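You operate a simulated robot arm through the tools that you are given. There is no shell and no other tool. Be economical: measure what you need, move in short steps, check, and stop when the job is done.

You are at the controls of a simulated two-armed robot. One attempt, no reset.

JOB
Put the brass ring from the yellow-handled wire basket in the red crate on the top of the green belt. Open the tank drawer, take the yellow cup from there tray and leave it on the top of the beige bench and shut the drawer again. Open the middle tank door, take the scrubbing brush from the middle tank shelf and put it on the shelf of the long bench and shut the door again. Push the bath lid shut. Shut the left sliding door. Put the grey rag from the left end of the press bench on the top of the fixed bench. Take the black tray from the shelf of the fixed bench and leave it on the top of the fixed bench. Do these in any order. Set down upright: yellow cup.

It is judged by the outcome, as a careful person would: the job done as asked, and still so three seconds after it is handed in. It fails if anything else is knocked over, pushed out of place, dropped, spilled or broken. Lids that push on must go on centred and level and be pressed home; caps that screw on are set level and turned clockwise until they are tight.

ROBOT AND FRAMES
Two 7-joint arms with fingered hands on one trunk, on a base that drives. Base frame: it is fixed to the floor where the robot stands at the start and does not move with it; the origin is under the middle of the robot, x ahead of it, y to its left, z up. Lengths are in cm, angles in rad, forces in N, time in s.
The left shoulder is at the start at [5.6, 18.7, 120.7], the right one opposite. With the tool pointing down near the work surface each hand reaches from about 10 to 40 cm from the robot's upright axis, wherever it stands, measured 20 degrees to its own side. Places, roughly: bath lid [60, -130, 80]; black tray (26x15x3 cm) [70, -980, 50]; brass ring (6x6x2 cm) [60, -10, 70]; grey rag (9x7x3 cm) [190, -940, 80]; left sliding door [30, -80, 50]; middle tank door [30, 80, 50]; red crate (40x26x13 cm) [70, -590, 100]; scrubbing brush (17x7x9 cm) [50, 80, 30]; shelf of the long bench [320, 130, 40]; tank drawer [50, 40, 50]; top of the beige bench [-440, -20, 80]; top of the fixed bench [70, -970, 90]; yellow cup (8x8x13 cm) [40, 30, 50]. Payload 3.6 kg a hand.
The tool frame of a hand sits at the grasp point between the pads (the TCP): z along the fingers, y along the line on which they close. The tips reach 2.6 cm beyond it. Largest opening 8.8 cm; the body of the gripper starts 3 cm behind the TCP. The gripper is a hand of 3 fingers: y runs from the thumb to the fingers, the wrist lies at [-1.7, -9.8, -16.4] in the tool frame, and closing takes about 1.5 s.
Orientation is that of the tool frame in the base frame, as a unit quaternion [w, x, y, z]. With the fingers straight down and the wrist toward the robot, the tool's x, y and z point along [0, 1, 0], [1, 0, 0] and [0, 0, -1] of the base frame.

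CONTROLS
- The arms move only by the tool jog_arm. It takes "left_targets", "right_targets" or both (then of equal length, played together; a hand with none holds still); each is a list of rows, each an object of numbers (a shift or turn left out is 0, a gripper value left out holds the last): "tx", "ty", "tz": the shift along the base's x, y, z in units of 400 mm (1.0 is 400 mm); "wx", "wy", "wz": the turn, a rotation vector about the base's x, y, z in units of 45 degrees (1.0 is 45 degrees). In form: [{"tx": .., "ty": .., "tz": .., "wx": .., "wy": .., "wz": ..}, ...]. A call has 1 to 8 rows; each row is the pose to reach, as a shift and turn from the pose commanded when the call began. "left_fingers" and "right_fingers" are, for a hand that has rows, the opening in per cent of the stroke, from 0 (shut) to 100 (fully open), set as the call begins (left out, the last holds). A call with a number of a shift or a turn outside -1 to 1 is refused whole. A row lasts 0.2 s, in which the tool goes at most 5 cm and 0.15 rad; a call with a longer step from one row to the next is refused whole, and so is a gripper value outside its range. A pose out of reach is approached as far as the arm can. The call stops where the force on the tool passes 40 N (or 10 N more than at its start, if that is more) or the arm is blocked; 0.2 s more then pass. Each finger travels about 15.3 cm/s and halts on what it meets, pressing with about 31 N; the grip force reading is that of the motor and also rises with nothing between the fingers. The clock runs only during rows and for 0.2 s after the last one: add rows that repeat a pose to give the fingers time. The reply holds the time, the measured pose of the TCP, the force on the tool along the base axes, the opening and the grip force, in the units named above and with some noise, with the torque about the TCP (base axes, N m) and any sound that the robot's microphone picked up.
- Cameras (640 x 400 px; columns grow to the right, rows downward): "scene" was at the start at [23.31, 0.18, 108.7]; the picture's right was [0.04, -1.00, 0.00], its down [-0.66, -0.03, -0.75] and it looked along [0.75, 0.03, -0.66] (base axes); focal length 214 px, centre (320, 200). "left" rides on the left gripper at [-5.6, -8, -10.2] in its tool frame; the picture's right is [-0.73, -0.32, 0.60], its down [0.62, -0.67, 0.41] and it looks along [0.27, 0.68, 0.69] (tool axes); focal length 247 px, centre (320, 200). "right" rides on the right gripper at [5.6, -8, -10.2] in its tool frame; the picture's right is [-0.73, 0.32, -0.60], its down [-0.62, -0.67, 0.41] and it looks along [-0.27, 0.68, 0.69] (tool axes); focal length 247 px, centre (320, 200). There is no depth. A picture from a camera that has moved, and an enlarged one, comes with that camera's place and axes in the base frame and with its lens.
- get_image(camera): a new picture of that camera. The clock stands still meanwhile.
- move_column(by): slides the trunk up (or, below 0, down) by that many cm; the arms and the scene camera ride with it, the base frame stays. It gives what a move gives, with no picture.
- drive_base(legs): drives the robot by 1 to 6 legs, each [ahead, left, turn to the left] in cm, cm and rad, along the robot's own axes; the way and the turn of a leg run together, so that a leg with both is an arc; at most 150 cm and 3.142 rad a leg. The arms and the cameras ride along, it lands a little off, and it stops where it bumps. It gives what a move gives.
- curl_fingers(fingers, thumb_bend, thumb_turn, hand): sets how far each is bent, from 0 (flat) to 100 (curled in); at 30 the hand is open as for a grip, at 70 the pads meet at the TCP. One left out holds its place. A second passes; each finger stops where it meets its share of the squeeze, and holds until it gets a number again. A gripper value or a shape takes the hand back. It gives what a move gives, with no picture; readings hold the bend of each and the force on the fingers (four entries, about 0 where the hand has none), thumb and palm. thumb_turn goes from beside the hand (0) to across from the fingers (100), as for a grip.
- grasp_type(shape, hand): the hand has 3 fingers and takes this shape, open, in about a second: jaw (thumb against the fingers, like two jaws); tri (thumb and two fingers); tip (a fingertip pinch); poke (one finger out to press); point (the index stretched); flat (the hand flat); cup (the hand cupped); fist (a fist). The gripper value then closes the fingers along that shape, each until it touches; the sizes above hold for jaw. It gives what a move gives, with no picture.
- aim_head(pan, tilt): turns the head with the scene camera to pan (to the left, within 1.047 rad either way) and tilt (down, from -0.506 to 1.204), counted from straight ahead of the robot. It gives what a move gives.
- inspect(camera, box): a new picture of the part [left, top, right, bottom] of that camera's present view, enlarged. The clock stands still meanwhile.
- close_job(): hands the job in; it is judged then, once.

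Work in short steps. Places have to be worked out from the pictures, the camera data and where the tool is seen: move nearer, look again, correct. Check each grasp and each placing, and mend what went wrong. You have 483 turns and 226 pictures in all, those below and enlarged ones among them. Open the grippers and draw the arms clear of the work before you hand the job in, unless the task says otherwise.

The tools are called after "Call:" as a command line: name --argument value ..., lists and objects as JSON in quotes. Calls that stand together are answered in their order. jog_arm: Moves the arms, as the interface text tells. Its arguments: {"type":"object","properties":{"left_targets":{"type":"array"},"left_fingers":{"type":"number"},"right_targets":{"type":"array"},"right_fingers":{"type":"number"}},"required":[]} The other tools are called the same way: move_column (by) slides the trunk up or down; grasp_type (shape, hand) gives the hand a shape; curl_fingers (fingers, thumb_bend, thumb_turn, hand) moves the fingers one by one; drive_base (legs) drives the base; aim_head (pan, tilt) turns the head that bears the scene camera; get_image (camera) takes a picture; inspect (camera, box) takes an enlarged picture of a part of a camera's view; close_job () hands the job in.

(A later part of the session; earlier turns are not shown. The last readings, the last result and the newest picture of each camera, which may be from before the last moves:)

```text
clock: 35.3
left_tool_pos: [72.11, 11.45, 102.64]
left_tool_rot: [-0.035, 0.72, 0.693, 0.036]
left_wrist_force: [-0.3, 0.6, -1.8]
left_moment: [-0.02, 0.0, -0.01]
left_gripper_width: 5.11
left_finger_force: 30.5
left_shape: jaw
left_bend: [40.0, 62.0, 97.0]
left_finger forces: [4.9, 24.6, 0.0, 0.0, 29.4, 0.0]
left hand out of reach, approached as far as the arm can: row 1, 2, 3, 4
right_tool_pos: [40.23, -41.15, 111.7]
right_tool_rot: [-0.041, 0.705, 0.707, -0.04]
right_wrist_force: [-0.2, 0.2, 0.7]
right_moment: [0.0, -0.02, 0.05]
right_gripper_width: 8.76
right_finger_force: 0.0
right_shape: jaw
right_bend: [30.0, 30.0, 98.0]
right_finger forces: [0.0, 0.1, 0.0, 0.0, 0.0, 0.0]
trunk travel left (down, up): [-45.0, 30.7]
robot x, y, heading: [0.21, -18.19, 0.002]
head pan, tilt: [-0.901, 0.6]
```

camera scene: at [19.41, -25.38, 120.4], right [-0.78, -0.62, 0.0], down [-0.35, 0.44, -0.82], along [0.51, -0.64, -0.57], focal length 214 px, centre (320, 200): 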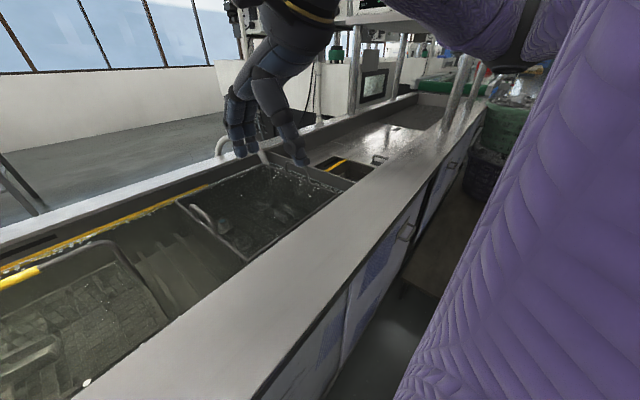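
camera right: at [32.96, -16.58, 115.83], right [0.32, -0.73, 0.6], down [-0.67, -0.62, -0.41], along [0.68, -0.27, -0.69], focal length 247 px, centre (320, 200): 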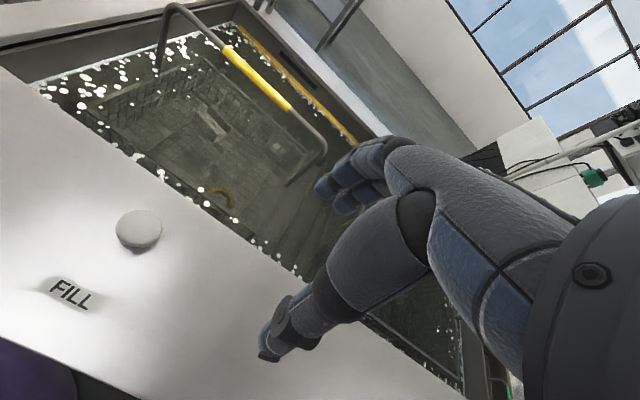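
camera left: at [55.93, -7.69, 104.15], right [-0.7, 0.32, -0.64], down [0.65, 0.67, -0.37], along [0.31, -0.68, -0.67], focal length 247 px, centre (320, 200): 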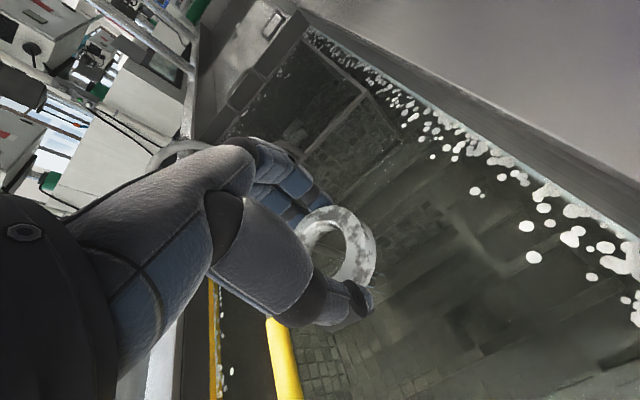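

Arm seems caught at a straight-elbow singularity. I look at it to see its configuration.

Call:
aim_head --pan 0.5 --tilt 0.2

Call:
get_image --camera "scene"

```text
clock: 36.8
left_tool_pos: [72.07, 11.55, 102.82]
left_tool_rot: [-0.035, 0.72, 0.692, 0.035]
left_wrist_force: [-0.6, -0.2, -2.3]
left_moment: [0.02, 0.0, 0.03]
left_gripper_width: 5.1
left_finger_force: 30.9
left_shape: jaw
left_bend: [40.0, 62.0, 97.0]
left_finger forces: [4.8, 24.6, 0.1, 0.1, 29.4, 0.1]
right_tool_pos: [40.25, -41.07, 111.79]
right_tool_rot: [-0.041, 0.704, 0.707, -0.041]
right_wrist_force: [1.3, 0.6, 0.0]
right_moment: [-0.04, 0.0, 0.0]
right_gripper_width: 8.78
right_finger_force: 0.1
right_shape: jaw
right_bend: [30.0, 30.0, 98.0]
right_finger forces: [0.0, 0.0, 0.1, 0.0, 0.1, 0.0]
trunk travel left (down, up): [-45.0, 30.7]
robot x, y, heading: [-0.07, -18.35, 0.003]
head pan, tilt: [0.499, 0.201]
```

```text
201 pictures are left
camera scene: at [22.07, -14.0, 124.08], right [0.48, -0.88, 0.0], down [-0.18, -0.1, -0.98], along [0.86, 0.47, -0.2], focal length 214 px, centre (320, 200)
```

scene: 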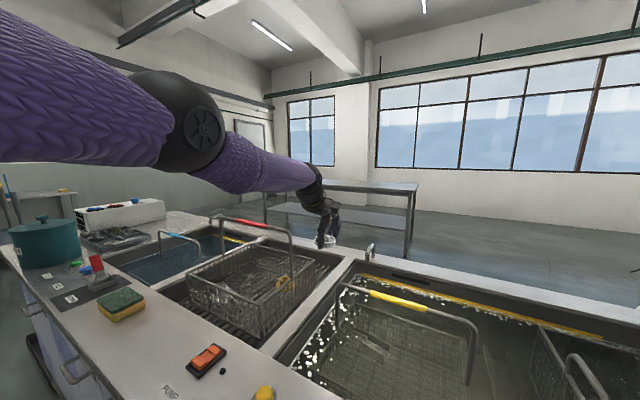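

The arm is nearly straight, elbow out left. I move the hand sideways left and up to break out of the straight pose.

Call:
jog_arm --left_targets '[{"ty": 0.1, "tx": -0.05}, {"ty": 0.2, "tx": -0.1}, {"ty": 0.3, "tx": -0.15}, {"ty": 0.4, "tx": -0.2}, {"ty": 0.5, "tx": -0.25}, {"ty": 0.6, "tx": -0.3}]'

```text
clock: 37.8
left_tool_pos: [69.38, 24.93, 103.24]
left_tool_rot: [-0.017, 0.724, 0.689, 0.034]
left_wrist_force: [-1.8, -21.9, 6.7]
left_moment: [0.17, 0.33, 0.77]
left_gripper_width: 5.08
left_finger_force: 31.1
left_shape: jaw
left_bend: [40.0, 65.0, 89.0]
left_finger forces: [25.7, 2.8, 0.0, 0.0, 51.3, 0.0]
left hand out of reach, approached as far as the arm can: row 1, 2, 3, 4
right_tool_pos: [39.96, -41.58, 111.7]
right_tool_rot: [-0.041, 0.706, 0.706, -0.039]
right_wrist_force: [0.7, 0.1, 0.7]
right_moment: [-0.02, -0.01, 0.01]
right_gripper_width: 8.78
right_finger_force: 0.1
right_shape: jaw
right_bend: [30.0, 30.0, 98.0]
right_finger forces: [0.0, 0.0, 0.0, 0.1, 0.0, 0.0]
trunk travel left (down, up): [-45.0, 30.7]
robot x, y, heading: [-0.28, -18.2, -0.0]
head pan, tilt: [0.499, 0.201]
stopped in row 4 (left hand): the force on the tool passed its limit at 47 N (the readings are from after the stop); the commanded pose is now the measured one
```

Contact — the hand probably met the red basket's handle. I look.

Call:
get_image --camera "scene"

Call:
get_image --camera "left"

```text
200 pictures are left
camera scene: at [21.96, -14.37, 124.12], right [0.48, -0.88, 0.0], down [-0.17, -0.09, -0.98], along [0.86, 0.47, -0.2], focal length 214 px, centre (320, 200)
```

scene: 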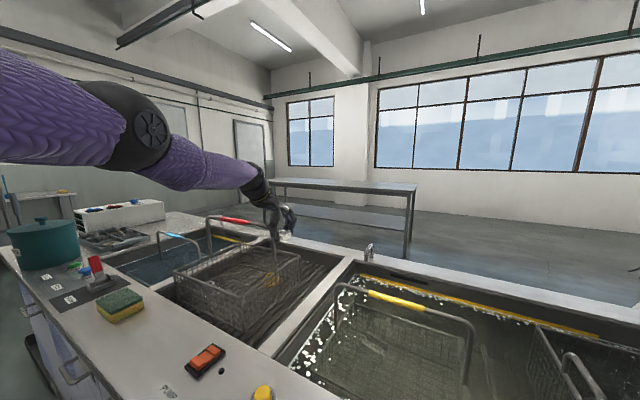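

```text
199 pictures are left
camera left: at [61.04, 19.09, 112.88], right [-0.34, -0.67, -0.66], down [-0.62, 0.68, -0.38], along [0.71, 0.28, -0.65], focal length 247 px, centre (320, 200)
```

left: 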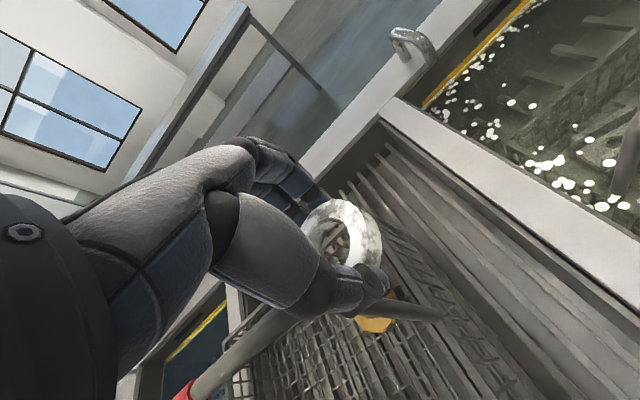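

The thumb touches the red basket's handle and pushed the basket a bit. I back off to the right and then lift.

Call:
jog_arm --left_targets '[{"ty": -0.08}, {"ty": -0.15}, {"ty": -0.15, "tz": 0.1}, {"ty": -0.15, "tz": 0.2}, {"ty": -0.15, "tz": 0.3}]'

Call:
get_image --camera "scene"

```text
clock: 39.0
left_tool_pos: [72.02, 20.57, 115.09]
left_tool_rot: [-0.021, 0.722, 0.691, 0.034]
left_wrist_force: [-0.6, 0.7, -2.2]
left_moment: [0.0, -0.02, 0.03]
left_gripper_width: 5.1
left_finger_force: 31.3
left_shape: jaw
left_bend: [40.0, 64.0, 96.0]
left_finger forces: [10.8, 20.3, 0.0, 0.0, 32.1, 0.0]
left hand out of reach, approached as far as the arm can: row 1, 2, 3, 4, 5
right_tool_pos: [40.14, -41.2, 111.69]
right_tool_rot: [-0.041, 0.706, 0.706, -0.041]
right_wrist_force: [-0.7, 0.0, -0.4]
right_moment: [0.0, 0.04, 0.01]
right_gripper_width: 8.79
right_finger_force: 0.0
right_shape: jaw
right_bend: [30.0, 30.0, 98.0]
right_finger forces: [0.0, 0.0, 0.1, 0.0, 0.0, 0.1]
trunk travel left (down, up): [-45.0, 30.7]
robot x, y, heading: [0.09, -18.57, -0.002]
head pan, tilt: [0.499, 0.201]
```

```text
198 pictures are left
camera scene: at [22.02, -14.09, 124.1], right [0.48, -0.88, 0.0], down [-0.17, -0.1, -0.98], along [0.86, 0.47, -0.2], focal length 214 px, centre (320, 200)
```

scene: 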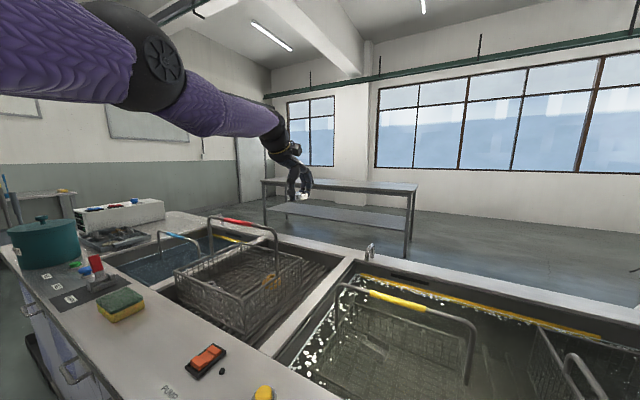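

Clear now. I try pulling the hand back toward the robot again from here.

Call:
jog_arm --left_targets '[{"tx": -0.1}, {"tx": -0.2}, {"tx": -0.3}, {"tx": -0.4}, {"tx": -0.5}, {"tx": -0.6}, {"tx": -0.7}, {"tx": -0.7}]'

```text
clock: 40.8
left_tool_pos: [68.22, 31.39, 117.64]
left_tool_rot: [-0.021, 0.723, 0.69, 0.036]
left_wrist_force: [-0.3, -0.8, -2.0]
left_moment: [0.01, 0.03, -0.04]
left_gripper_width: 5.09
left_finger_force: 30.7
left_shape: jaw
left_bend: [40.0, 64.0, 96.0]
left_finger forces: [9.6, 21.7, 0.1, 0.0, 31.9, 0.0]
left hand out of reach, approached as far as the arm can: row 1, 2, 3, 4, 5, 6, 7, 8
right_tool_pos: [40.17, -41.32, 111.72]
right_tool_rot: [-0.042, 0.705, 0.707, -0.04]
right_wrist_force: [-0.2, -0.5, 0.0]
right_moment: [0.0, 0.03, 0.01]
right_gripper_width: 8.81
right_finger_force: 0.1
right_shape: jaw
right_bend: [30.0, 30.0, 98.0]
right_finger forces: [0.1, 0.0, 0.0, 0.0, 0.0, 0.0]
trunk travel left (down, up): [-45.0, 30.7]
robot x, y, heading: [-0.15, -18.44, -0.002]
head pan, tilt: [0.499, 0.201]
```

The elbow stays straight and the arm only swings. I raise the trunk and back the base off for free space to unfold it.

Call:
move_column --by 18

Call:
aim_head --pan 1.04 --tilt 0.4

Call:
get_image --camera "scene"

```text
clock: 42.8
left_tool_pos: [67.18, 31.56, 138.02]
left_tool_rot: [-0.008, 0.721, 0.691, 0.048]
left_wrist_force: [1.1, -0.9, -1.4]
left_moment: [-0.01, 0.01, -0.02]
left_gripper_width: 5.09
left_finger_force: 30.7
left_shape: jaw
left_bend: [40.0, 64.0, 96.0]
left_finger forces: [9.6, 21.8, 0.0, 0.1, 32.0, 0.0]
right_tool_pos: [40.14, -41.19, 129.69]
right_tool_rot: [-0.04, 0.705, 0.707, -0.041]
right_wrist_force: [-0.5, 0.4, 0.1]
right_moment: [-0.01, 0.0, 0.02]
right_gripper_width: 8.79
right_finger_force: 0.0
right_shape: jaw
right_bend: [30.0, 30.0, 98.0]
right_finger forces: [0.0, 0.0, 0.0, 0.1, 0.1, 0.0]
trunk travel left (down, up): [-63.0, 12.7]
robot x, y, heading: [0.44, -17.99, -0.006]
head pan, tilt: [0.499, 0.201]
```

```text
clock: 43.7
left_tool_pos: [67.23, 31.51, 138.14]
left_tool_rot: [-0.008, 0.721, 0.691, 0.048]
left_wrist_force: [0.4, -0.1, -2.5]
left_moment: [0.01, -0.03, 0.0]
left_gripper_width: 5.1
left_finger_force: 31.5
left_shape: jaw
left_bend: [40.0, 64.0, 96.0]
left_finger forces: [9.7, 21.7, 0.1, 0.1, 32.0, 0.1]
right_tool_pos: [40.14, -41.14, 129.82]
right_tool_rot: [-0.041, 0.706, 0.706, -0.04]
right_wrist_force: [-0.6, -0.7, -0.6]
right_moment: [-0.01, 0.0, -0.02]
right_gripper_width: 8.78
right_finger_force: 0.1
right_shape: jaw
right_bend: [30.0, 30.0, 98.0]
right_finger forces: [0.0, 0.0, 0.1, 0.0, 0.1, 0.0]
trunk travel left (down, up): [-63.0, 12.7]
robot x, y, heading: [-0.1, -18.16, -0.003]
head pan, tilt: [1.04, 0.4]
```

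```text
197 pictures are left
camera scene: at [17.81, -10.53, 140.71], right [0.86, -0.51, 0.0], down [-0.2, -0.34, -0.92], along [0.47, 0.79, -0.39], focal length 214 px, centre (320, 200)
```

scene: 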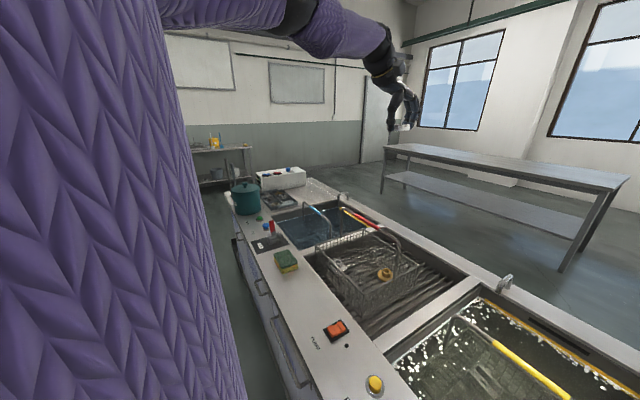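

I back off 45 cm.

Call:
drive_base --legs '[[-45, 0, 0]]'

Call:
jog_arm --left_targets '[{"tz": -0.1}, {"tz": -0.2}, {"tz": -0.3}, {"tz": -0.4, "tx": -0.05}, {"tz": -0.5, "tx": -0.1}, {"tz": -0.6, "tx": -0.15}, {"tz": -0.7, "tx": -0.2}, {"tz": -0.8, "tx": -0.25}]'

```text
clock: 46.4
left_tool_pos: [21.94, 32.04, 138.16]
left_tool_rot: [-0.009, 0.717, 0.696, 0.048]
left_wrist_force: [0.7, -0.4, -2.0]
left_moment: [-0.01, 0.01, 0.0]
left_gripper_width: 5.08
left_finger_force: 31.5
left_shape: jaw
left_bend: [40.0, 64.0, 96.0]
left_finger forces: [9.6, 21.8, 0.0, 0.1, 32.0, 0.0]
right_tool_pos: [-4.23, -40.87, 129.7]
right_tool_rot: [-0.041, 0.702, 0.71, -0.042]
right_wrist_force: [0.2, -0.3, -0.1]
right_moment: [0.0, 0.03, 0.01]
right_gripper_width: 8.77
right_finger_force: 0.1
right_shape: jaw
right_bend: [30.0, 30.0, 98.0]
right_finger forces: [0.0, 0.0, 0.0, 0.0, 0.1, 0.0]
trunk travel left (down, up): [-63.0, 12.7]
robot x, y, heading: [-44.38, -18.7, 0.013]
head pan, tilt: [1.04, 0.4]
```

```text
clock: 48.2
left_tool_pos: [13.95, 33.16, 105.03]
left_tool_rot: [-0.007, 0.718, 0.695, 0.048]
left_wrist_force: [0.3, 0.4, -2.2]
left_moment: [0.02, 0.01, 0.0]
left_gripper_width: 5.09
left_finger_force: 30.8
left_shape: jaw
left_bend: [40.0, 64.0, 96.0]
left_finger forces: [9.3, 21.2, 0.0, 0.1, 31.3, 0.0]
left hand out of reach, approached as far as the arm can: row 4, 5, 6, 7, 8
right_tool_pos: [-4.26, -40.95, 129.69]
right_tool_rot: [-0.04, 0.702, 0.71, -0.041]
right_wrist_force: [0.3, -1.1, 0.6]
right_moment: [-0.01, 0.02, -0.02]
right_gripper_width: 8.77
right_finger_force: 0.0
right_shape: jaw
right_bend: [30.0, 30.0, 98.0]
right_finger forces: [0.0, 0.0, 0.0, 0.0, 0.0, 0.1]
trunk travel left (down, up): [-63.0, 12.7]
robot x, y, heading: [-44.48, -18.93, 0.016]
head pan, tilt: [1.04, 0.4]
```

Arm swings down fine. Now pull inward again from this lower pose.

Call:
jog_arm --left_targets '[{"tx": -0.1, "tz": 0.03}, {"tx": -0.2, "tz": 0.06}, {"tx": -0.3, "tz": 0.1}, {"tx": -0.4, "tz": 0.15}, {"tx": -0.5, "tz": 0.2}, {"tx": -0.6, "tz": 0.25}]'

```text
clock: 49.6
left_tool_pos: [0.43, 48.6, 105.54]
left_tool_rot: [-0.006, 0.718, 0.694, 0.048]
left_wrist_force: [0.6, -0.3, -3.2]
left_moment: [0.0, 0.0, 0.03]
left_gripper_width: 5.06
left_finger_force: 30.8
left_shape: jaw
left_bend: [40.0, 64.0, 96.0]
left_finger forces: [9.0, 22.1, 0.1, 0.0, 31.6, 0.0]
left hand out of reach, approached as far as the arm can: row 1, 2, 3, 4, 5, 6
right_tool_pos: [-4.31, -41.02, 129.87]
right_tool_rot: [-0.039, 0.702, 0.71, -0.04]
right_wrist_force: [-0.6, 0.7, -0.2]
right_moment: [-0.03, 0.01, -0.04]
right_gripper_width: 8.77
right_finger_force: 0.0
right_shape: jaw
right_bend: [30.0, 30.0, 98.0]
right_finger forces: [0.0, 0.0, 0.0, 0.0, 0.0, 0.0]
trunk travel left (down, up): [-63.0, 12.7]
robot x, y, heading: [-44.49, -18.42, 0.014]
head pan, tilt: [1.04, 0.4]
```

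It only swings. I look at the arm's shape now.

Call:
aim_head --pan 0.9 --tilt 0.3

Call:
get_image --camera "scene"

```text
clock: 50.3
left_tool_pos: [0.55, 48.47, 105.58]
left_tool_rot: [-0.008, 0.718, 0.694, 0.049]
left_wrist_force: [-1.0, -0.9, -2.1]
left_moment: [-0.01, -0.02, -0.02]
left_gripper_width: 5.06
left_finger_force: 31.0
left_shape: jaw
left_bend: [40.0, 64.0, 96.0]
left_finger forces: [8.9, 22.0, 0.0, 0.0, 31.4, 0.0]
right_tool_pos: [-4.19, -40.93, 129.67]
right_tool_rot: [-0.041, 0.701, 0.711, -0.041]
right_wrist_force: [-0.4, 0.9, 1.0]
right_moment: [-0.01, 0.0, -0.01]
right_gripper_width: 8.75
right_finger_force: 0.1
right_shape: jaw
right_bend: [30.0, 30.0, 98.0]
right_finger forces: [0.1, 0.0, 0.0, 0.1, 0.0, 0.1]
trunk travel left (down, up): [-63.0, 12.7]
robot x, y, heading: [-44.32, -18.8, 0.013]
head pan, tilt: [0.901, 0.3]
```

```text
196 pictures are left
camera scene: at [-25.72, -11.25, 141.63], right [0.79, -0.61, 0.0], down [-0.18, -0.23, -0.96], along [0.58, 0.76, -0.3], focal length 214 px, centre (320, 200)
```

scene: 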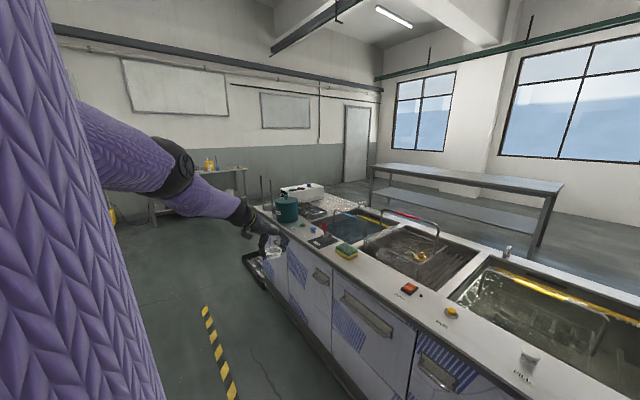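

I command toward the original tuck pose relative to the body (inward and up).

Call:
jog_arm --left_targets '[{"tx": -0.03, "ty": -0.07, "tz": 0.05}, {"tx": -0.06, "ty": -0.14, "tz": 0.1}, {"tx": -0.1, "ty": -0.21, "tz": 0.15}, {"tx": -0.14, "ty": -0.28, "tz": 0.2}, {"tx": -0.18, "ty": -0.35, "tz": 0.25}, {"tx": -0.22, "ty": -0.42, "tz": 0.3}, {"tx": -0.25, "ty": -0.5, "tz": 0.35}, {"tx": -0.25, "ty": -0.55, "tz": 0.35}]'

```text
clock: 52.1
left_tool_pos: [10.35, 42.83, 111.29]
left_tool_rot: [-0.009, 0.718, 0.695, 0.048]
left_wrist_force: [0.7, -1.0, -3.1]
left_moment: [0.01, 0.02, 0.03]
left_gripper_width: 5.09
left_finger_force: 30.7
left_shape: jaw
left_bend: [40.0, 64.0, 96.0]
left_finger forces: [8.8, 22.1, 0.0, 0.1, 31.2, 0.0]
left hand out of reach, approached as far as the arm can: row 1, 2, 3, 4, 5, 6, 7, 8
right_tool_pos: [-3.96, -41.17, 129.54]
right_tool_rot: [-0.041, 0.702, 0.71, -0.04]
right_wrist_force: [0.8, 0.5, 0.0]
right_moment: [0.0, -0.01, 0.02]
right_gripper_width: 8.79
right_finger_force: 0.1
right_shape: jaw
right_bend: [30.0, 30.0, 98.0]
right_finger forces: [0.1, 0.0, 0.0, 0.0, 0.0, 0.0]
trunk travel left (down, up): [-63.0, 12.7]
robot x, y, heading: [-44.71, -18.68, 0.011]
head pan, tilt: [0.901, 0.3]
```

Still stuck. I try changing hand orientation (yaw −45°, as it was on the way in) and then pulling in.

Call:
jog_arm --left_targets '[{"wz": -0.18}, {"wz": -0.36}, {"wz": -0.54}, {"wz": -0.72}, {"wz": -0.9}, {"wz": -1.0, "tx": -0.1}, {"wz": -1.0, "tx": -0.2}, {"wz": -1.0, "tx": -0.3}]'

```text
clock: 53.9
left_tool_pos: [-2.12, 43.86, 111.36]
left_tool_rot: [0.011, 0.929, 0.367, 0.048]
left_wrist_force: [0.1, 0.3, -1.8]
left_moment: [-0.01, 0.01, -0.01]
left_gripper_width: 5.07
left_finger_force: 31.2
left_shape: jaw
left_bend: [40.0, 64.0, 96.0]
left_finger forces: [7.7, 22.9, 0.0, 0.1, 30.9, 0.1]
left hand out of reach, approached as far as the arm can: row 1, 2, 3, 4, 5, 6, 7, 8
right_tool_pos: [-4.23, -41.01, 129.63]
right_tool_rot: [-0.04, 0.702, 0.71, -0.041]
right_wrist_force: [-0.1, 0.1, 0.1]
right_moment: [-0.01, 0.04, 0.0]
right_gripper_width: 8.77
right_finger_force: 0.0
right_shape: jaw
right_bend: [30.0, 30.0, 98.0]
right_finger forces: [0.0, 0.1, 0.0, 0.0, 0.0, 0.1]
trunk travel left (down, up): [-63.0, 12.7]
robot x, y, heading: [-44.31, -18.65, 0.011]
head pan, tilt: [0.901, 0.3]
```

I realise the commanded pose has drifted inside the robot body (unreachable), as shifts count from the commanded pose. I bring the command back out to a sane spot near (-10,35,110).

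Call:
jog_arm --left_targets '[{"tx": 0.09, "ty": 0.07, "tz": -0.03}, {"tx": 0.18, "ty": 0.14, "tz": -0.06}, {"tx": 0.27, "ty": 0.21, "tz": -0.09}, {"tx": 0.36, "ty": 0.28, "tz": -0.12}, {"tx": 0.45, "ty": 0.35, "tz": -0.15}, {"tx": 0.54, "ty": 0.42, "tz": -0.18}, {"tx": 0.63, "ty": 0.49, "tz": -0.21}, {"tx": 0.72, "ty": 0.56, "tz": -0.24}]'

Call:
jog_arm --left_targets '[{"tx": 0.09, "ty": 0.07, "tz": -0.03}, {"tx": 0.18, "ty": 0.14, "tz": -0.06}, {"tx": 0.27, "ty": 0.21, "tz": -0.09}, {"tx": 0.36, "ty": 0.28, "tz": -0.12}, {"tx": 0.45, "ty": 0.35, "tz": -0.13}, {"tx": 0.5, "ty": 0.38, "tz": -0.13}]'

```text
clock: 55.7
left_tool_pos: [2.42, 40.68, 112.91]
left_tool_rot: [0.011, 0.929, 0.367, 0.046]
left_wrist_force: [0.4, 0.1, -3.2]
left_moment: [0.04, 0.03, -0.01]
left_gripper_width: 5.06
left_finger_force: 30.6
left_shape: jaw
left_bend: [40.0, 64.0, 96.0]
left_finger forces: [7.7, 23.1, 0.0, 0.0, 30.9, 0.0]
left hand out of reach, approached as far as the arm can: row 1, 2, 3, 4, 5, 6, 7, 8
right_tool_pos: [-4.05, -41.13, 129.66]
right_tool_rot: [-0.042, 0.702, 0.71, -0.041]
right_wrist_force: [-0.3, -0.4, 0.9]
right_moment: [0.03, 0.02, -0.04]
right_gripper_width: 8.8
right_finger_force: 0.0
right_shape: jaw
right_bend: [30.0, 30.0, 98.0]
right_finger forces: [0.0, 0.1, 0.1, 0.0, 0.1, 0.1]
trunk travel left (down, up): [-63.0, 12.7]
robot x, y, heading: [-44.38, -18.89, 0.008]
head pan, tilt: [0.901, 0.3]
```

```text
clock: 57.1
left_tool_pos: [5.47, 38.94, 114.6]
left_tool_rot: [0.012, 0.929, 0.367, 0.048]
left_wrist_force: [-0.6, 0.2, -2.6]
left_moment: [0.0, 0.01, 0.02]
left_gripper_width: 5.08
left_finger_force: 31.2
left_shape: jaw
left_bend: [40.0, 64.0, 96.0]
left_finger forces: [7.7, 23.1, 0.0, 0.0, 30.9, 0.0]
left hand out of reach, approached as far as the arm can: row 1, 2, 3, 4, 5, 6
right_tool_pos: [-4.29, -40.88, 129.73]
right_tool_rot: [-0.041, 0.701, 0.711, -0.041]
right_wrist_force: [0.2, 0.3, 0.3]
right_moment: [0.0, 0.0, -0.03]
right_gripper_width: 8.75
right_finger_force: 0.0
right_shape: jaw
right_bend: [30.0, 30.0, 98.0]
right_finger forces: [0.0, 0.0, 0.1, 0.0, 0.1, 0.0]
trunk travel left (down, up): [-63.0, 12.7]
robot x, y, heading: [-44.27, -18.63, 0.014]
head pan, tilt: [0.901, 0.3]
```

I hold the command a few rows to see whether it converges.

Call:
jog_arm --left_targets '[{}, {}, {}, {}]'

```text
clock: 58.1
left_tool_pos: [5.39, 38.9, 114.6]
left_tool_rot: [0.011, 0.929, 0.367, 0.047]
left_wrist_force: [-0.5, -0.5, -3.2]
left_moment: [-0.03, 0.0, -0.01]
left_gripper_width: 5.04
left_finger_force: 30.8
left_shape: jaw
left_bend: [40.0, 64.0, 96.0]
left_finger forces: [7.7, 23.0, 0.0, 0.1, 30.9, 0.0]
right_tool_pos: [-4.15, -41.03, 129.73]
right_tool_rot: [-0.041, 0.701, 0.711, -0.04]
right_wrist_force: [-0.1, 0.3, -0.8]
right_moment: [0.02, -0.01, 0.0]
right_gripper_width: 8.78
right_finger_force: 0.1
right_shape: jaw
right_bend: [30.0, 30.0, 98.0]
right_finger forces: [0.1, 0.1, 0.0, 0.0, 0.1, 0.0]
trunk travel left (down, up): [-63.0, 12.7]
robot x, y, heading: [-44.7, -18.66, 0.009]
head pan, tilt: [0.901, 0.3]
```

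The command follows the reached pose, so the elbow is truly at the straight singularity. A tangential move should bend it; I try going up, then inwards.

Call:
jog_arm --left_targets '[{"tz": 0.12}, {"tz": 0.24}, {"tz": 0.36}, {"tz": 0.48}, {"tz": 0.6}, {"tz": 0.7, "tx": -0.05, "ty": -0.05}, {"tz": 0.75, "tx": -0.12, "ty": -0.1}, {"tz": 0.75, "tx": -0.2, "ty": -0.16}]'

```text
clock: 59.9
left_tool_pos: [5.28, 40.37, 147.36]
left_tool_rot: [0.01, 0.929, 0.367, 0.046]
left_wrist_force: [1.0, 0.3, -2.0]
left_moment: [0.01, -0.03, 0.02]
left_gripper_width: 5.04
left_finger_force: 30.9
left_shape: jaw
left_bend: [40.0, 64.0, 96.0]
left_finger forces: [7.5, 22.4, 0.0, 0.0, 30.1, 0.0]
left hand out of reach, approached as far as the arm can: row 1, 2, 3, 4, 5, 6, 7, 8
right_tool_pos: [-4.27, -41.0, 129.71]
right_tool_rot: [-0.04, 0.702, 0.71, -0.042]
right_wrist_force: [-0.2, -0.7, -0.2]
right_moment: [-0.05, -0.01, 0.02]
right_gripper_width: 8.75
right_finger_force: 0.1
right_shape: jaw
right_bend: [30.0, 30.0, 98.0]
right_finger forces: [0.0, 0.0, 0.0, 0.0, 0.0, 0.0]
trunk travel left (down, up): [-63.0, 12.7]
robot x, y, heading: [-44.34, -18.93, 0.015]
head pan, tilt: [0.901, 0.3]
```

Next I try swinging it inboard (to the right) at this height, then pulling in.

Call:
jog_arm --left_targets '[{"ty": -0.12}, {"ty": -0.24}, {"ty": -0.36}, {"ty": -0.48}, {"ty": -0.6}, {"ty": -0.7, "tz": -0.05}, {"ty": -0.7, "tz": -0.15}, {"ty": -0.7, "tz": -0.27}]'

Call:
jog_arm --left_targets '[{"tx": -0.1}, {"tx": -0.2}, {"tx": -0.3}]'

```text
clock: 61.7
left_tool_pos: [21.19, 17.81, 139.38]
left_tool_rot: [0.011, 0.929, 0.367, 0.047]
left_wrist_force: [0.0, 0.3, -2.0]
left_moment: [0.0, 0.04, 0.0]
left_gripper_width: 5.03
left_finger_force: 30.9
left_shape: jaw
left_bend: [40.0, 64.0, 96.0]
left_finger forces: [7.4, 22.6, 0.1, 0.1, 29.9, 0.0]
left hand out of reach, approached as far as the arm can: row 1, 2, 3, 4, 5, 6, 7, 8
right_tool_pos: [-4.14, -41.04, 129.66]
right_tool_rot: [-0.041, 0.701, 0.711, -0.041]
right_wrist_force: [-0.2, 0.0, -0.4]
right_moment: [-0.03, 0.03, 0.0]
right_gripper_width: 8.78
right_finger_force: 0.0
right_shape: jaw
right_bend: [30.0, 30.0, 98.0]
right_finger forces: [0.0, 0.1, 0.1, 0.1, 0.0, 0.1]
trunk travel left (down, up): [-63.0, 12.7]
robot x, y, heading: [-44.35, -18.72, 0.017]
head pan, tilt: [0.901, 0.3]
```

```text
clock: 62.5
left_tool_pos: [19.23, 21.87, 141.16]
left_tool_rot: [0.012, 0.929, 0.367, 0.047]
left_wrist_force: [-0.4, -1.1, -2.1]
left_moment: [-0.02, 0.02, -0.01]
left_gripper_width: 5.03
left_finger_force: 31.6
left_shape: jaw
left_bend: [40.0, 64.0, 96.0]
left_finger forces: [7.4, 22.5, 0.0, 0.1, 30.0, 0.0]
left hand out of reach, approached as far as the arm can: row 1, 2, 3
right_tool_pos: [-4.26, -41.07, 129.69]
right_tool_rot: [-0.041, 0.702, 0.71, -0.041]
right_wrist_force: [-0.5, 0.7, 0.1]
right_moment: [-0.02, -0.03, 0.0]
right_gripper_width: 8.77
right_finger_force: 0.1
right_shape: jaw
right_bend: [30.0, 30.0, 98.0]
right_finger forces: [0.0, 0.1, 0.0, 0.0, 0.0, 0.0]
trunk travel left (down, up): [-63.0, 12.7]
robot x, y, heading: [-44.53, -18.38, 0.01]
head pan, tilt: [0.901, 0.3]
```

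Perhaps the wrist's flexion limit blocks elbow bending. I pitch the hand up 45° (fingers more forward) and then pull in.

Call:
jog_arm --left_targets '[{"wx": -0.12, "wy": -0.12}, {"wx": -0.24, "wy": -0.24}, {"wx": -0.36, "wy": -0.36}, {"wx": -0.48, "wy": -0.48}, {"wx": -0.6, "wy": -0.6}, {"wx": -0.7, "wy": -0.7}, {"wx": -0.7, "wy": -0.7, "tx": -0.1}, {"wx": -0.7, "wy": -0.7, "tx": -0.2}]'

Call:
jog_arm --left_targets '[{"tx": -0.1}, {"tx": -0.2}, {"tx": -0.3}]'

```text
clock: 64.3
left_tool_pos: [19.21, 27.48, 140.62]
left_tool_rot: [0.358, 0.843, 0.35, 0.195]
left_wrist_force: [-0.3, 0.3, -2.1]
left_moment: [0.02, 0.04, 0.02]
left_gripper_width: 5.02
left_finger_force: 31.5
left_shape: jaw
left_bend: [40.0, 64.0, 96.0]
left_finger forces: [7.2, 22.0, 0.0, 0.0, 30.8, 0.1]
left hand out of reach, approached as far as the arm can: row 1, 2, 3, 4, 5, 6, 7, 8
right_tool_pos: [-4.12, -40.86, 129.71]
right_tool_rot: [-0.041, 0.702, 0.71, -0.04]
right_wrist_force: [-0.3, -0.3, -0.3]
right_moment: [-0.01, -0.03, 0.01]
right_gripper_width: 8.77
right_finger_force: 0.1
right_shape: jaw
right_bend: [30.0, 30.0, 98.0]
right_finger forces: [0.0, 0.0, 0.1, 0.0, 0.1, 0.0]
trunk travel left (down, up): [-63.0, 12.7]
robot x, y, heading: [-44.6, -18.91, 0.018]
head pan, tilt: [0.901, 0.3]
```

```text
clock: 65.1
left_tool_pos: [13.31, 34.57, 139.73]
left_tool_rot: [0.358, 0.843, 0.35, 0.195]
left_wrist_force: [0.6, -1.5, -1.9]
left_moment: [0.01, 0.0, 0.01]
left_gripper_width: 5.05
left_finger_force: 31.2
left_shape: jaw
left_bend: [40.0, 64.0, 96.0]
left_finger forces: [7.2, 22.0, 0.0, 0.0, 30.7, 0.0]
left hand out of reach, approached as far as the arm can: row 1, 2, 3
right_tool_pos: [-4.21, -40.96, 129.72]
right_tool_rot: [-0.041, 0.702, 0.71, -0.041]
right_wrist_force: [-0.4, 0.3, 0.0]
right_moment: [-0.05, -0.04, -0.01]
right_gripper_width: 8.78
right_finger_force: 0.2
right_shape: jaw
right_bend: [30.0, 30.0, 98.0]
right_finger forces: [0.1, 0.0, 0.1, 0.0, 0.1, 0.1]
trunk travel left (down, up): [-63.0, 12.7]
robot x, y, heading: [-44.56, -18.47, 0.011]
head pan, tilt: [0.901, 0.3]
```

Still straight. I take a look to understand the elbow's hinge direction.

Call:
aim_head --pan 1.0 --tilt 0.0

Call:
get_image --camera "scene"

```text
clock: 65.9
left_tool_pos: [13.5, 34.34, 139.95]
left_tool_rot: [0.357, 0.844, 0.35, 0.195]
left_wrist_force: [0.2, 0.2, -1.5]
left_moment: [0.04, 0.02, -0.01]
left_gripper_width: 5.03
left_finger_force: 30.7
left_shape: jaw
left_bend: [40.0, 64.0, 96.0]
left_finger forces: [7.1, 21.9, 0.0, 0.1, 30.8, 0.0]
right_tool_pos: [-4.15, -40.98, 129.69]
right_tool_rot: [-0.041, 0.702, 0.71, -0.041]
right_wrist_force: [0.6, -0.4, 0.5]
right_moment: [0.0, -0.01, 0.0]
right_gripper_width: 8.79
right_finger_force: 0.0
right_shape: jaw
right_bend: [30.0, 30.0, 98.0]
right_finger forces: [0.0, 0.1, 0.0, 0.0, 0.0, 0.1]
trunk travel left (down, up): [-63.0, 12.7]
robot x, y, heading: [-44.5, -18.66, 0.013]
head pan, tilt: [1.0, 0.0]
```

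```text
195 pictures are left
camera scene: at [-26.63, -11.03, 144.4], right [0.85, -0.53, 0.0], down [0.0, 0.0, -1.0], along [0.53, 0.85, 0.0], focal length 214 px, centre (320, 200)
```

scene: 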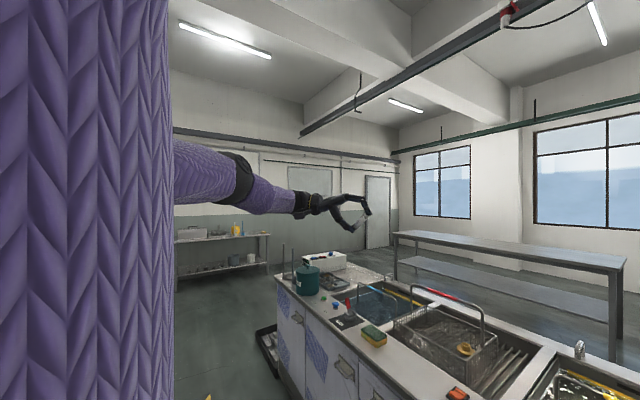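

I test tangential moves combined with inward component in several directions; first down+in.

Call:
jog_arm --left_targets '[{"tx": -0.03, "ty": -0.04, "tz": -0.1}, {"tx": -0.06, "ty": -0.08, "tz": -0.2}, {"tx": -0.1, "ty": -0.12, "tz": -0.3}, {"tx": -0.14, "ty": -0.16, "tz": -0.4}]'

Call:
jog_arm --left_targets '[{"tx": -0.03, "ty": -0.04, "tz": 0.1}, {"tx": -0.06, "ty": -0.08, "tz": 0.2}, {"tx": -0.1, "ty": -0.12, "tz": 0.3}, {"tx": -0.14, "ty": -0.16, "tz": 0.4}]'

Call:
jog_arm --left_targets '[{"tx": -0.1, "ty": 0.04}, {"tx": -0.2, "ty": 0.07}, {"tx": -0.3, "ty": 0.1}, {"tx": -0.4, "ty": 0.12}]'

Call:
jog_arm --left_targets '[{"tx": 0.04, "ty": -0.1}, {"tx": 0.07, "ty": -0.2}, {"tx": 0.1, "ty": -0.3}, {"tx": 0.12, "ty": -0.4}]'

```text
clock: 66.9
left_tool_pos: [11.18, 30.32, 122.07]
left_tool_rot: [0.358, 0.844, 0.349, 0.195]
left_wrist_force: [-0.9, -0.1, -2.2]
left_moment: [0.02, 0.05, 0.03]
left_gripper_width: 5.03
left_finger_force: 30.7
left_shape: jaw
left_bend: [40.0, 64.0, 96.0]
left_finger forces: [7.1, 21.8, 0.0, 0.0, 30.5, 0.1]
left hand out of reach, approached as far as the arm can: row 1, 2, 3, 4
right_tool_pos: [-4.0, -41.01, 129.79]
right_tool_rot: [-0.041, 0.702, 0.71, -0.041]
right_wrist_force: [0.0, -0.3, -0.4]
right_moment: [-0.03, -0.01, 0.04]
right_gripper_width: 8.78
right_finger_force: 0.0
right_shape: jaw
right_bend: [30.0, 30.0, 98.0]
right_finger forces: [0.0, 0.1, 0.0, 0.0, 0.0, 0.0]
trunk travel left (down, up): [-63.0, 12.7]
robot x, y, heading: [-44.66, -18.62, 0.012]
head pan, tilt: [1.0, 0.0]
```

```text
clock: 67.9
left_tool_pos: [15.15, 31.83, 135.91]
left_tool_rot: [0.358, 0.844, 0.349, 0.195]
left_wrist_force: [0.5, -0.5, -1.9]
left_moment: [-0.01, 0.07, 0.01]
left_gripper_width: 5.01
left_finger_force: 31.0
left_shape: jaw
left_bend: [40.0, 64.0, 96.0]
left_finger forces: [7.0, 21.8, 0.0, 0.1, 30.5, 0.0]
left hand out of reach, approached as far as the arm can: row 1, 2, 3, 4
right_tool_pos: [-4.15, -41.08, 129.77]
right_tool_rot: [-0.04, 0.701, 0.71, -0.04]
right_wrist_force: [0.9, -0.2, 0.0]
right_moment: [0.01, 0.01, 0.02]
right_gripper_width: 8.78
right_finger_force: 0.1
right_shape: jaw
right_bend: [30.0, 30.0, 98.0]
right_finger forces: [0.1, 0.1, 0.0, 0.1, 0.0, 0.1]
trunk travel left (down, up): [-63.0, 12.7]
robot x, y, heading: [-44.59, -18.62, 0.016]
head pan, tilt: [1.0, 0.0]
```

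```text
clock: 68.9
left_tool_pos: [2.53, 42.48, 134.62]
left_tool_rot: [0.359, 0.843, 0.349, 0.195]
left_wrist_force: [-0.4, -0.7, -2.6]
left_moment: [0.01, 0.01, -0.01]
left_gripper_width: 5.02
left_finger_force: 30.9
left_shape: jaw
left_bend: [40.0, 64.0, 96.0]
left_finger forces: [7.0, 21.8, 0.1, 0.0, 30.6, 0.0]
left hand out of reach, approached as far as the arm can: row 1, 2, 3, 4
right_tool_pos: [-4.28, -40.97, 129.85]
right_tool_rot: [-0.04, 0.702, 0.71, -0.041]
right_wrist_force: [0.0, 0.7, -0.7]
right_moment: [-0.01, -0.01, -0.02]
right_gripper_width: 8.78
right_finger_force: 0.2
right_shape: jaw
right_bend: [30.0, 30.0, 98.0]
right_finger forces: [0.0, 0.0, 0.0, 0.0, 0.0, 0.0]
trunk travel left (down, up): [-63.0, 12.7]
robot x, y, heading: [-44.5, -18.45, 0.012]
head pan, tilt: [1.0, 0.0]
```

```text
clock: 69.9
left_tool_pos: [13.73, 32.57, 132.88]
left_tool_rot: [0.357, 0.845, 0.349, 0.194]
left_wrist_force: [0.2, -0.1, -2.4]
left_moment: [0.0, 0.03, -0.03]
left_gripper_width: 5.05
left_finger_force: 30.6
left_shape: jaw
left_bend: [40.0, 64.0, 96.0]
left_finger forces: [7.2, 21.7, 0.0, 0.0, 30.6, 0.1]
left hand out of reach, approached as far as the arm can: row 1, 2, 3, 4
right_tool_pos: [-4.11, -41.07, 129.66]
right_tool_rot: [-0.041, 0.702, 0.71, -0.041]
right_wrist_force: [0.4, -0.7, 0.4]
right_moment: [0.0, 0.0, 0.01]
right_gripper_width: 8.78
right_finger_force: 0.1
right_shape: jaw
right_bend: [30.0, 30.0, 98.0]
right_finger forces: [0.1, 0.0, 0.0, 0.0, 0.0, 0.0]
trunk travel left (down, up): [-63.0, 12.7]
robot x, y, heading: [-44.79, -18.78, 0.009]
head pan, tilt: [1.0, 0.0]
```

Elbow remains locked. I use orientation demands instead: pitching the hand up strongly so the wrist saturates and the elbow must take part.

Call:
jog_arm --left_targets '[{"wx": -0.12, "wy": -0.12}, {"wx": -0.24, "wy": -0.24}, {"wx": -0.36, "wy": -0.36}, {"wx": -0.48, "wy": -0.48}, {"wx": -0.6, "wy": -0.6}, {"wx": -0.7, "wy": -0.7}]'

Call:
jog_arm --left_targets '[{"wx": -0.12, "wy": -0.12, "tx": -0.03, "ty": -0.04}, {"wx": -0.24, "wy": -0.24, "tx": -0.06, "ty": -0.08}, {"wx": -0.36, "wy": -0.36, "tx": -0.1, "ty": -0.12}, {"wx": -0.48, "wy": -0.48, "tx": -0.15, "ty": -0.15}, {"wx": -0.6, "wy": -0.6, "tx": -0.2, "ty": -0.2}, {"wx": -0.7, "wy": -0.7, "tx": -0.25, "ty": -0.25}]'

```text
clock: 71.3
left_tool_pos: [10.08, 30.24, 134.37]
left_tool_rot: [0.651, 0.632, 0.28, 0.313]
left_wrist_force: [0.1, -0.8, -0.9]
left_moment: [0.01, 0.04, -0.01]
left_gripper_width: 5.0
left_finger_force: 31.1
left_shape: jaw
left_bend: [40.0, 64.0, 96.0]
left_finger forces: [7.1, 21.9, 0.1, 0.0, 31.4, 0.0]
left hand out of reach, approached as far as the arm can: row 1, 2, 3, 4, 5, 6
right_tool_pos: [-4.24, -41.01, 129.81]
right_tool_rot: [-0.041, 0.702, 0.71, -0.041]
right_wrist_force: [0.1, -0.8, -0.3]
right_moment: [-0.05, -0.01, -0.02]
right_gripper_width: 8.76
right_finger_force: 0.0
right_shape: jaw
right_bend: [30.0, 30.0, 98.0]
right_finger forces: [0.0, 0.0, 0.0, 0.0, 0.0, 0.1]
trunk travel left (down, up): [-63.0, 12.7]
robot x, y, heading: [-44.55, -18.44, 0.012]
head pan, tilt: [1.0, 0.0]
```

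```text
clock: 72.9
left_tool_pos: [3.71, 16.74, 128.11]
left_tool_rot: [0.901, 0.271, 0.231, 0.248]
left_wrist_force: [0.0, -0.3, -2.3]
left_moment: [-0.02, 0.04, -0.01]
left_gripper_width: 4.98
left_finger_force: 30.7
left_shape: jaw
left_bend: [41.0, 64.0, 96.0]
left_finger forces: [6.6, 23.3, 0.0, 0.0, 31.1, 0.0]
left hand out of reach, approached as far as the arm can: row 1, 2, 3, 4, 5
right_tool_pos: [-4.28, -41.09, 129.68]
right_tool_rot: [-0.041, 0.701, 0.711, -0.04]
right_wrist_force: [0.0, -0.5, 0.3]
right_moment: [0.0, 0.03, -0.01]
right_gripper_width: 8.79
right_finger_force: 0.1
right_shape: jaw
right_bend: [30.0, 30.0, 98.0]
right_finger forces: [0.0, 0.1, 0.0, 0.0, 0.1, 0.0]
trunk travel left (down, up): [-63.0, 12.7]
robot x, y, heading: [-44.77, -18.8, 0.011]
head pan, tilt: [1.0, 0.0]
stopped in row 6 (left hand): the arm was blocked; the commanded pose is now the measured one
```

It came loose. I now rotate the hand back to fingers-down gradually, with a look at reach flags.

Call:
jog_arm --left_targets '[{"wx": 0.08, "wy": 0.15}, {"wx": 0.17, "wy": 0.29, "ty": 0.05}, {"wx": 0.25, "wy": 0.44, "ty": 0.1}, {"wx": 0.33, "wy": 0.59, "ty": 0.15}, {"wx": 0.42, "wy": 0.73, "ty": 0.2}, {"wx": 0.5, "wy": 0.88, "ty": 0.25}]'

Call:
jog_arm --left_targets '[{"wx": 0.08, "wy": 0.15}, {"wx": 0.17, "wy": 0.29, "ty": 0.05}, {"wx": 0.25, "wy": 0.44, "ty": 0.1}, {"wx": 0.33, "wy": 0.59, "ty": 0.1}, {"wx": 0.42, "wy": 0.73, "ty": 0.1}, {"wx": 0.5, "wy": 0.88, "ty": 0.1}]'

```text
clock: 74.3
left_tool_pos: [3.7, 26.9, 128.37]
left_tool_rot: [0.701, 0.507, 0.467, 0.183]
left_wrist_force: [-0.3, 0.2, -1.7]
left_moment: [0.0, 0.07, -0.04]
left_gripper_width: 5.0
left_finger_force: 31.0
left_shape: jaw
left_bend: [41.0, 64.0, 96.0]
left_finger forces: [6.3, 23.1, 0.0, 0.1, 31.2, 0.0]
right_tool_pos: [-4.24, -40.96, 129.64]
right_tool_rot: [-0.041, 0.702, 0.71, -0.041]
right_wrist_force: [-0.2, 0.6, -0.2]
right_moment: [-0.01, 0.02, -0.01]
right_gripper_width: 8.76
right_finger_force: 0.1
right_shape: jaw
right_bend: [30.0, 30.0, 98.0]
right_finger forces: [0.0, 0.0, 0.0, 0.0, 0.0, 0.0]
trunk travel left (down, up): [-63.0, 12.7]
robot x, y, heading: [-44.42, -19.05, 0.011]
head pan, tilt: [1.0, 0.0]
```

```text
clock: 75.7
left_tool_pos: [3.64, 30.82, 128.14]
left_tool_rot: [0.393, 0.662, 0.632, 0.087]
left_wrist_force: [0.2, 0.6, -2.5]
left_moment: [-0.04, 0.05, -0.01]
left_gripper_width: 5.01
left_finger_force: 31.0
left_shape: jaw
left_bend: [41.0, 64.0, 96.0]
left_finger forces: [6.4, 23.3, 0.0, 0.0, 31.0, 0.0]
right_tool_pos: [-4.15, -41.02, 129.7]
right_tool_rot: [-0.041, 0.702, 0.71, -0.041]
right_wrist_force: [-0.6, -1.1, 0.2]
right_moment: [0.04, -0.01, 0.02]
right_gripper_width: 8.77
right_finger_force: 0.0
right_shape: jaw
right_bend: [30.0, 30.0, 98.0]
right_finger forces: [0.0, 0.0, 0.0, 0.0, 0.1, 0.0]
trunk travel left (down, up): [-63.0, 12.7]
robot x, y, heading: [-44.6, -18.79, 0.013]
head pan, tilt: [1.0, 0.0]
```

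Recovered. One more turn and tuck in; then go for the bath lid and sliding door with the right hand. From now on I avoid stretching the arms.

Call:
jog_arm --left_targets '[{"wx": 0.09, "wy": 0.15, "tz": -0.06}, {"wx": 0.18, "wy": 0.29, "tz": -0.12}, {"wx": 0.27, "wy": 0.44, "tz": -0.18, "tx": -0.05}, {"wx": 0.36, "wy": 0.59, "tz": -0.24, "tx": -0.1}, {"wx": 0.45, "wy": 0.73, "tz": -0.3, "tx": -0.15}, {"wx": 0.51, "wy": 0.9, "tz": -0.3, "tx": -0.2}]'

Call:
move_column --by -18

Call:
aim_head --pan -0.9 --tilt 0.3

Call:
get_image --camera "scene"

```text
clock: 77.1
left_tool_pos: [-4.32, 30.73, 116.28]
left_tool_rot: [0.015, 0.715, 0.699, -0.024]
left_wrist_force: [-0.5, -0.5, -2.0]
left_moment: [-0.02, 0.0, 0.0]
left_gripper_width: 4.98
left_finger_force: 30.9
left_shape: jaw
left_bend: [41.0, 64.0, 96.0]
left_finger forces: [6.8, 24.0, 0.1, 0.1, 30.4, 0.0]
right_tool_pos: [-4.26, -40.99, 129.75]
right_tool_rot: [-0.04, 0.702, 0.71, -0.041]
right_wrist_force: [-0.1, 0.0, -1.3]
right_moment: [0.01, 0.01, -0.05]
right_gripper_width: 8.82
right_finger_force: 0.0
right_shape: jaw
right_bend: [30.0, 30.0, 98.0]
right_finger forces: [0.1, 0.1, 0.1, 0.0, 0.1, 0.0]
trunk travel left (down, up): [-63.0, 12.7]
robot x, y, heading: [-44.01, -18.68, 0.008]
head pan, tilt: [1.0, 0.0]
```

```text
clock: 79.1
left_tool_pos: [-4.28, 30.84, 98.24]
left_tool_rot: [0.016, 0.715, 0.698, -0.023]
left_wrist_force: [-0.3, 0.6, -2.7]
left_moment: [0.0, -0.01, 0.04]
left_gripper_width: 5.0
left_finger_force: 30.7
left_shape: jaw
left_bend: [41.0, 64.0, 96.0]
left_finger forces: [6.7, 23.8, 0.1, 0.0, 30.2, 0.0]
right_tool_pos: [-4.09, -40.98, 111.74]
right_tool_rot: [-0.04, 0.701, 0.711, -0.041]
right_wrist_force: [0.5, 0.5, 0.7]
right_moment: [0.01, 0.02, -0.02]
right_gripper_width: 8.78
right_finger_force: 0.0
right_shape: jaw
right_bend: [30.0, 30.0, 98.0]
right_finger forces: [0.0, 0.1, 0.0, 0.0, 0.1, 0.0]
trunk travel left (down, up): [-45.0, 30.7]
robot x, y, heading: [-44.56, -18.92, 0.013]
head pan, tilt: [1.0, 0.0]
```

```text
clock: 81.0
left_tool_pos: [-4.18, 30.79, 98.18]
left_tool_rot: [0.014, 0.714, 0.699, -0.025]
left_wrist_force: [-0.8, 1.0, -2.6]
left_moment: [0.0, -0.04, 0.0]
left_gripper_width: 5.02
left_finger_force: 31.4
left_shape: jaw
left_bend: [41.0, 64.0, 96.0]
left_finger forces: [6.7, 23.8, 0.0, 0.0, 30.3, 0.1]
right_tool_pos: [-4.24, -41.0, 111.63]
right_tool_rot: [-0.04, 0.702, 0.71, -0.04]
right_wrist_force: [-0.5, 0.7, -0.3]
right_moment: [-0.01, -0.02, -0.02]
right_gripper_width: 8.8
right_finger_force: 0.0
right_shape: jaw
right_bend: [30.0, 30.0, 98.0]
right_finger forces: [0.0, 0.1, 0.0, 0.1, 0.1, 0.0]
trunk travel left (down, up): [-45.0, 30.7]
robot x, y, heading: [-44.27, -18.79, 0.01]
head pan, tilt: [-0.901, 0.3]
```

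```text
194 pictures are left
camera scene: at [-24.76, -25.86, 123.16], right [-0.78, -0.63, 0.0], down [-0.19, 0.23, -0.96], along [0.6, -0.74, -0.3], focal length 214 px, centre (320, 200)
```

scene: 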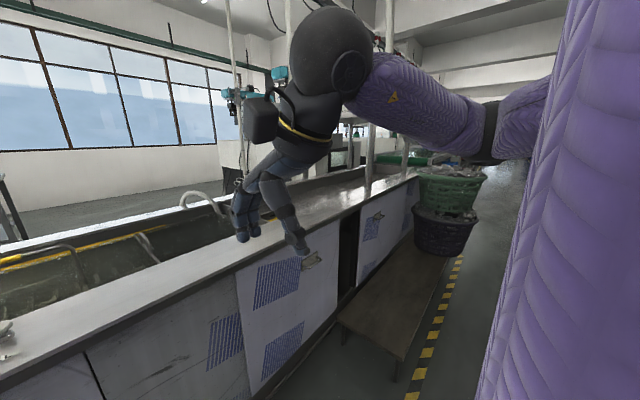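

I drive right at this stand-off to look at the sliding doors, tilting the head.

Call:
drive_base --legs '[[0, -55, 0]]'

Call:
aim_head --pan -0.3 --tilt 0.6

Call:
get_image --camera "scene"

```text
clock: 84.2
left_tool_pos: [-3.87, -23.63, 98.27]
left_tool_rot: [0.014, 0.711, 0.703, -0.025]
left_wrist_force: [-0.7, 0.0, -1.7]
left_moment: [0.01, 0.01, -0.01]
left_gripper_width: 4.98
left_finger_force: 30.8
left_shape: jaw
left_bend: [41.0, 64.0, 96.0]
left_finger forces: [6.9, 24.0, 0.1, 0.0, 30.3, 0.0]
right_tool_pos: [-3.0, -95.37, 111.68]
right_tool_rot: [-0.04, 0.697, 0.715, -0.041]
right_wrist_force: [0.3, 1.3, 1.0]
right_moment: [0.02, 0.03, -0.01]
right_gripper_width: 8.78
right_finger_force: 0.0
right_shape: jaw
right_bend: [30.0, 30.0, 98.0]
right_finger forces: [0.0, 0.1, 0.0, 0.0, 0.0, 0.0]
trunk travel left (down, up): [-45.0, 30.7]
robot x, y, heading: [-43.35, -73.32, 0.02]
head pan, tilt: [-0.901, 0.3]
```

```text
clock: 85.2
left_tool_pos: [-3.96, -23.45, 98.19]
left_tool_rot: [0.015, 0.71, 0.703, -0.024]
left_wrist_force: [0.0, -0.4, -2.1]
left_moment: [0.01, -0.02, 0.0]
left_gripper_width: 4.97
left_finger_force: 31.2
left_shape: jaw
left_bend: [41.0, 64.0, 96.0]
left_finger forces: [6.8, 23.9, 0.0, 0.1, 30.3, 0.0]
right_tool_pos: [-2.95, -95.35, 111.76]
right_tool_rot: [-0.04, 0.697, 0.715, -0.041]
right_wrist_force: [0.4, -1.1, -0.1]
right_moment: [-0.01, -0.01, -0.01]
right_gripper_width: 8.8
right_finger_force: 0.0
right_shape: jaw
right_bend: [30.0, 30.0, 98.0]
right_finger forces: [0.0, 0.0, 0.0, 0.0, 0.0, 0.0]
trunk travel left (down, up): [-45.0, 30.7]
robot x, y, heading: [-43.57, -73.36, 0.019]
head pan, tilt: [-0.3, 0.6]
```

```text
193 pictures are left
camera scene: at [-21.2, -75.69, 120.41], right [-0.27, -0.96, 0.0], down [-0.54, 0.15, -0.83], along [0.79, -0.23, -0.56], focal length 214 px, centre (320, 200)
```

scene: 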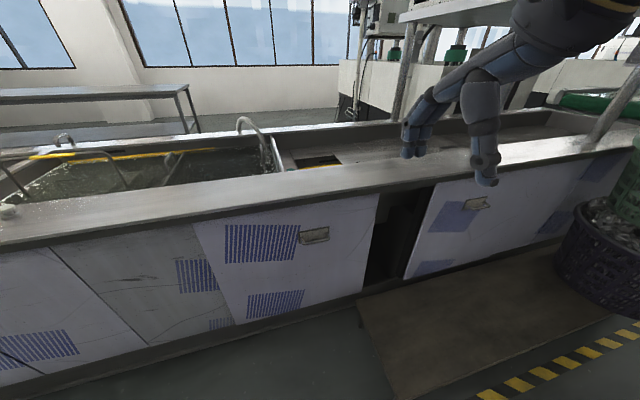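

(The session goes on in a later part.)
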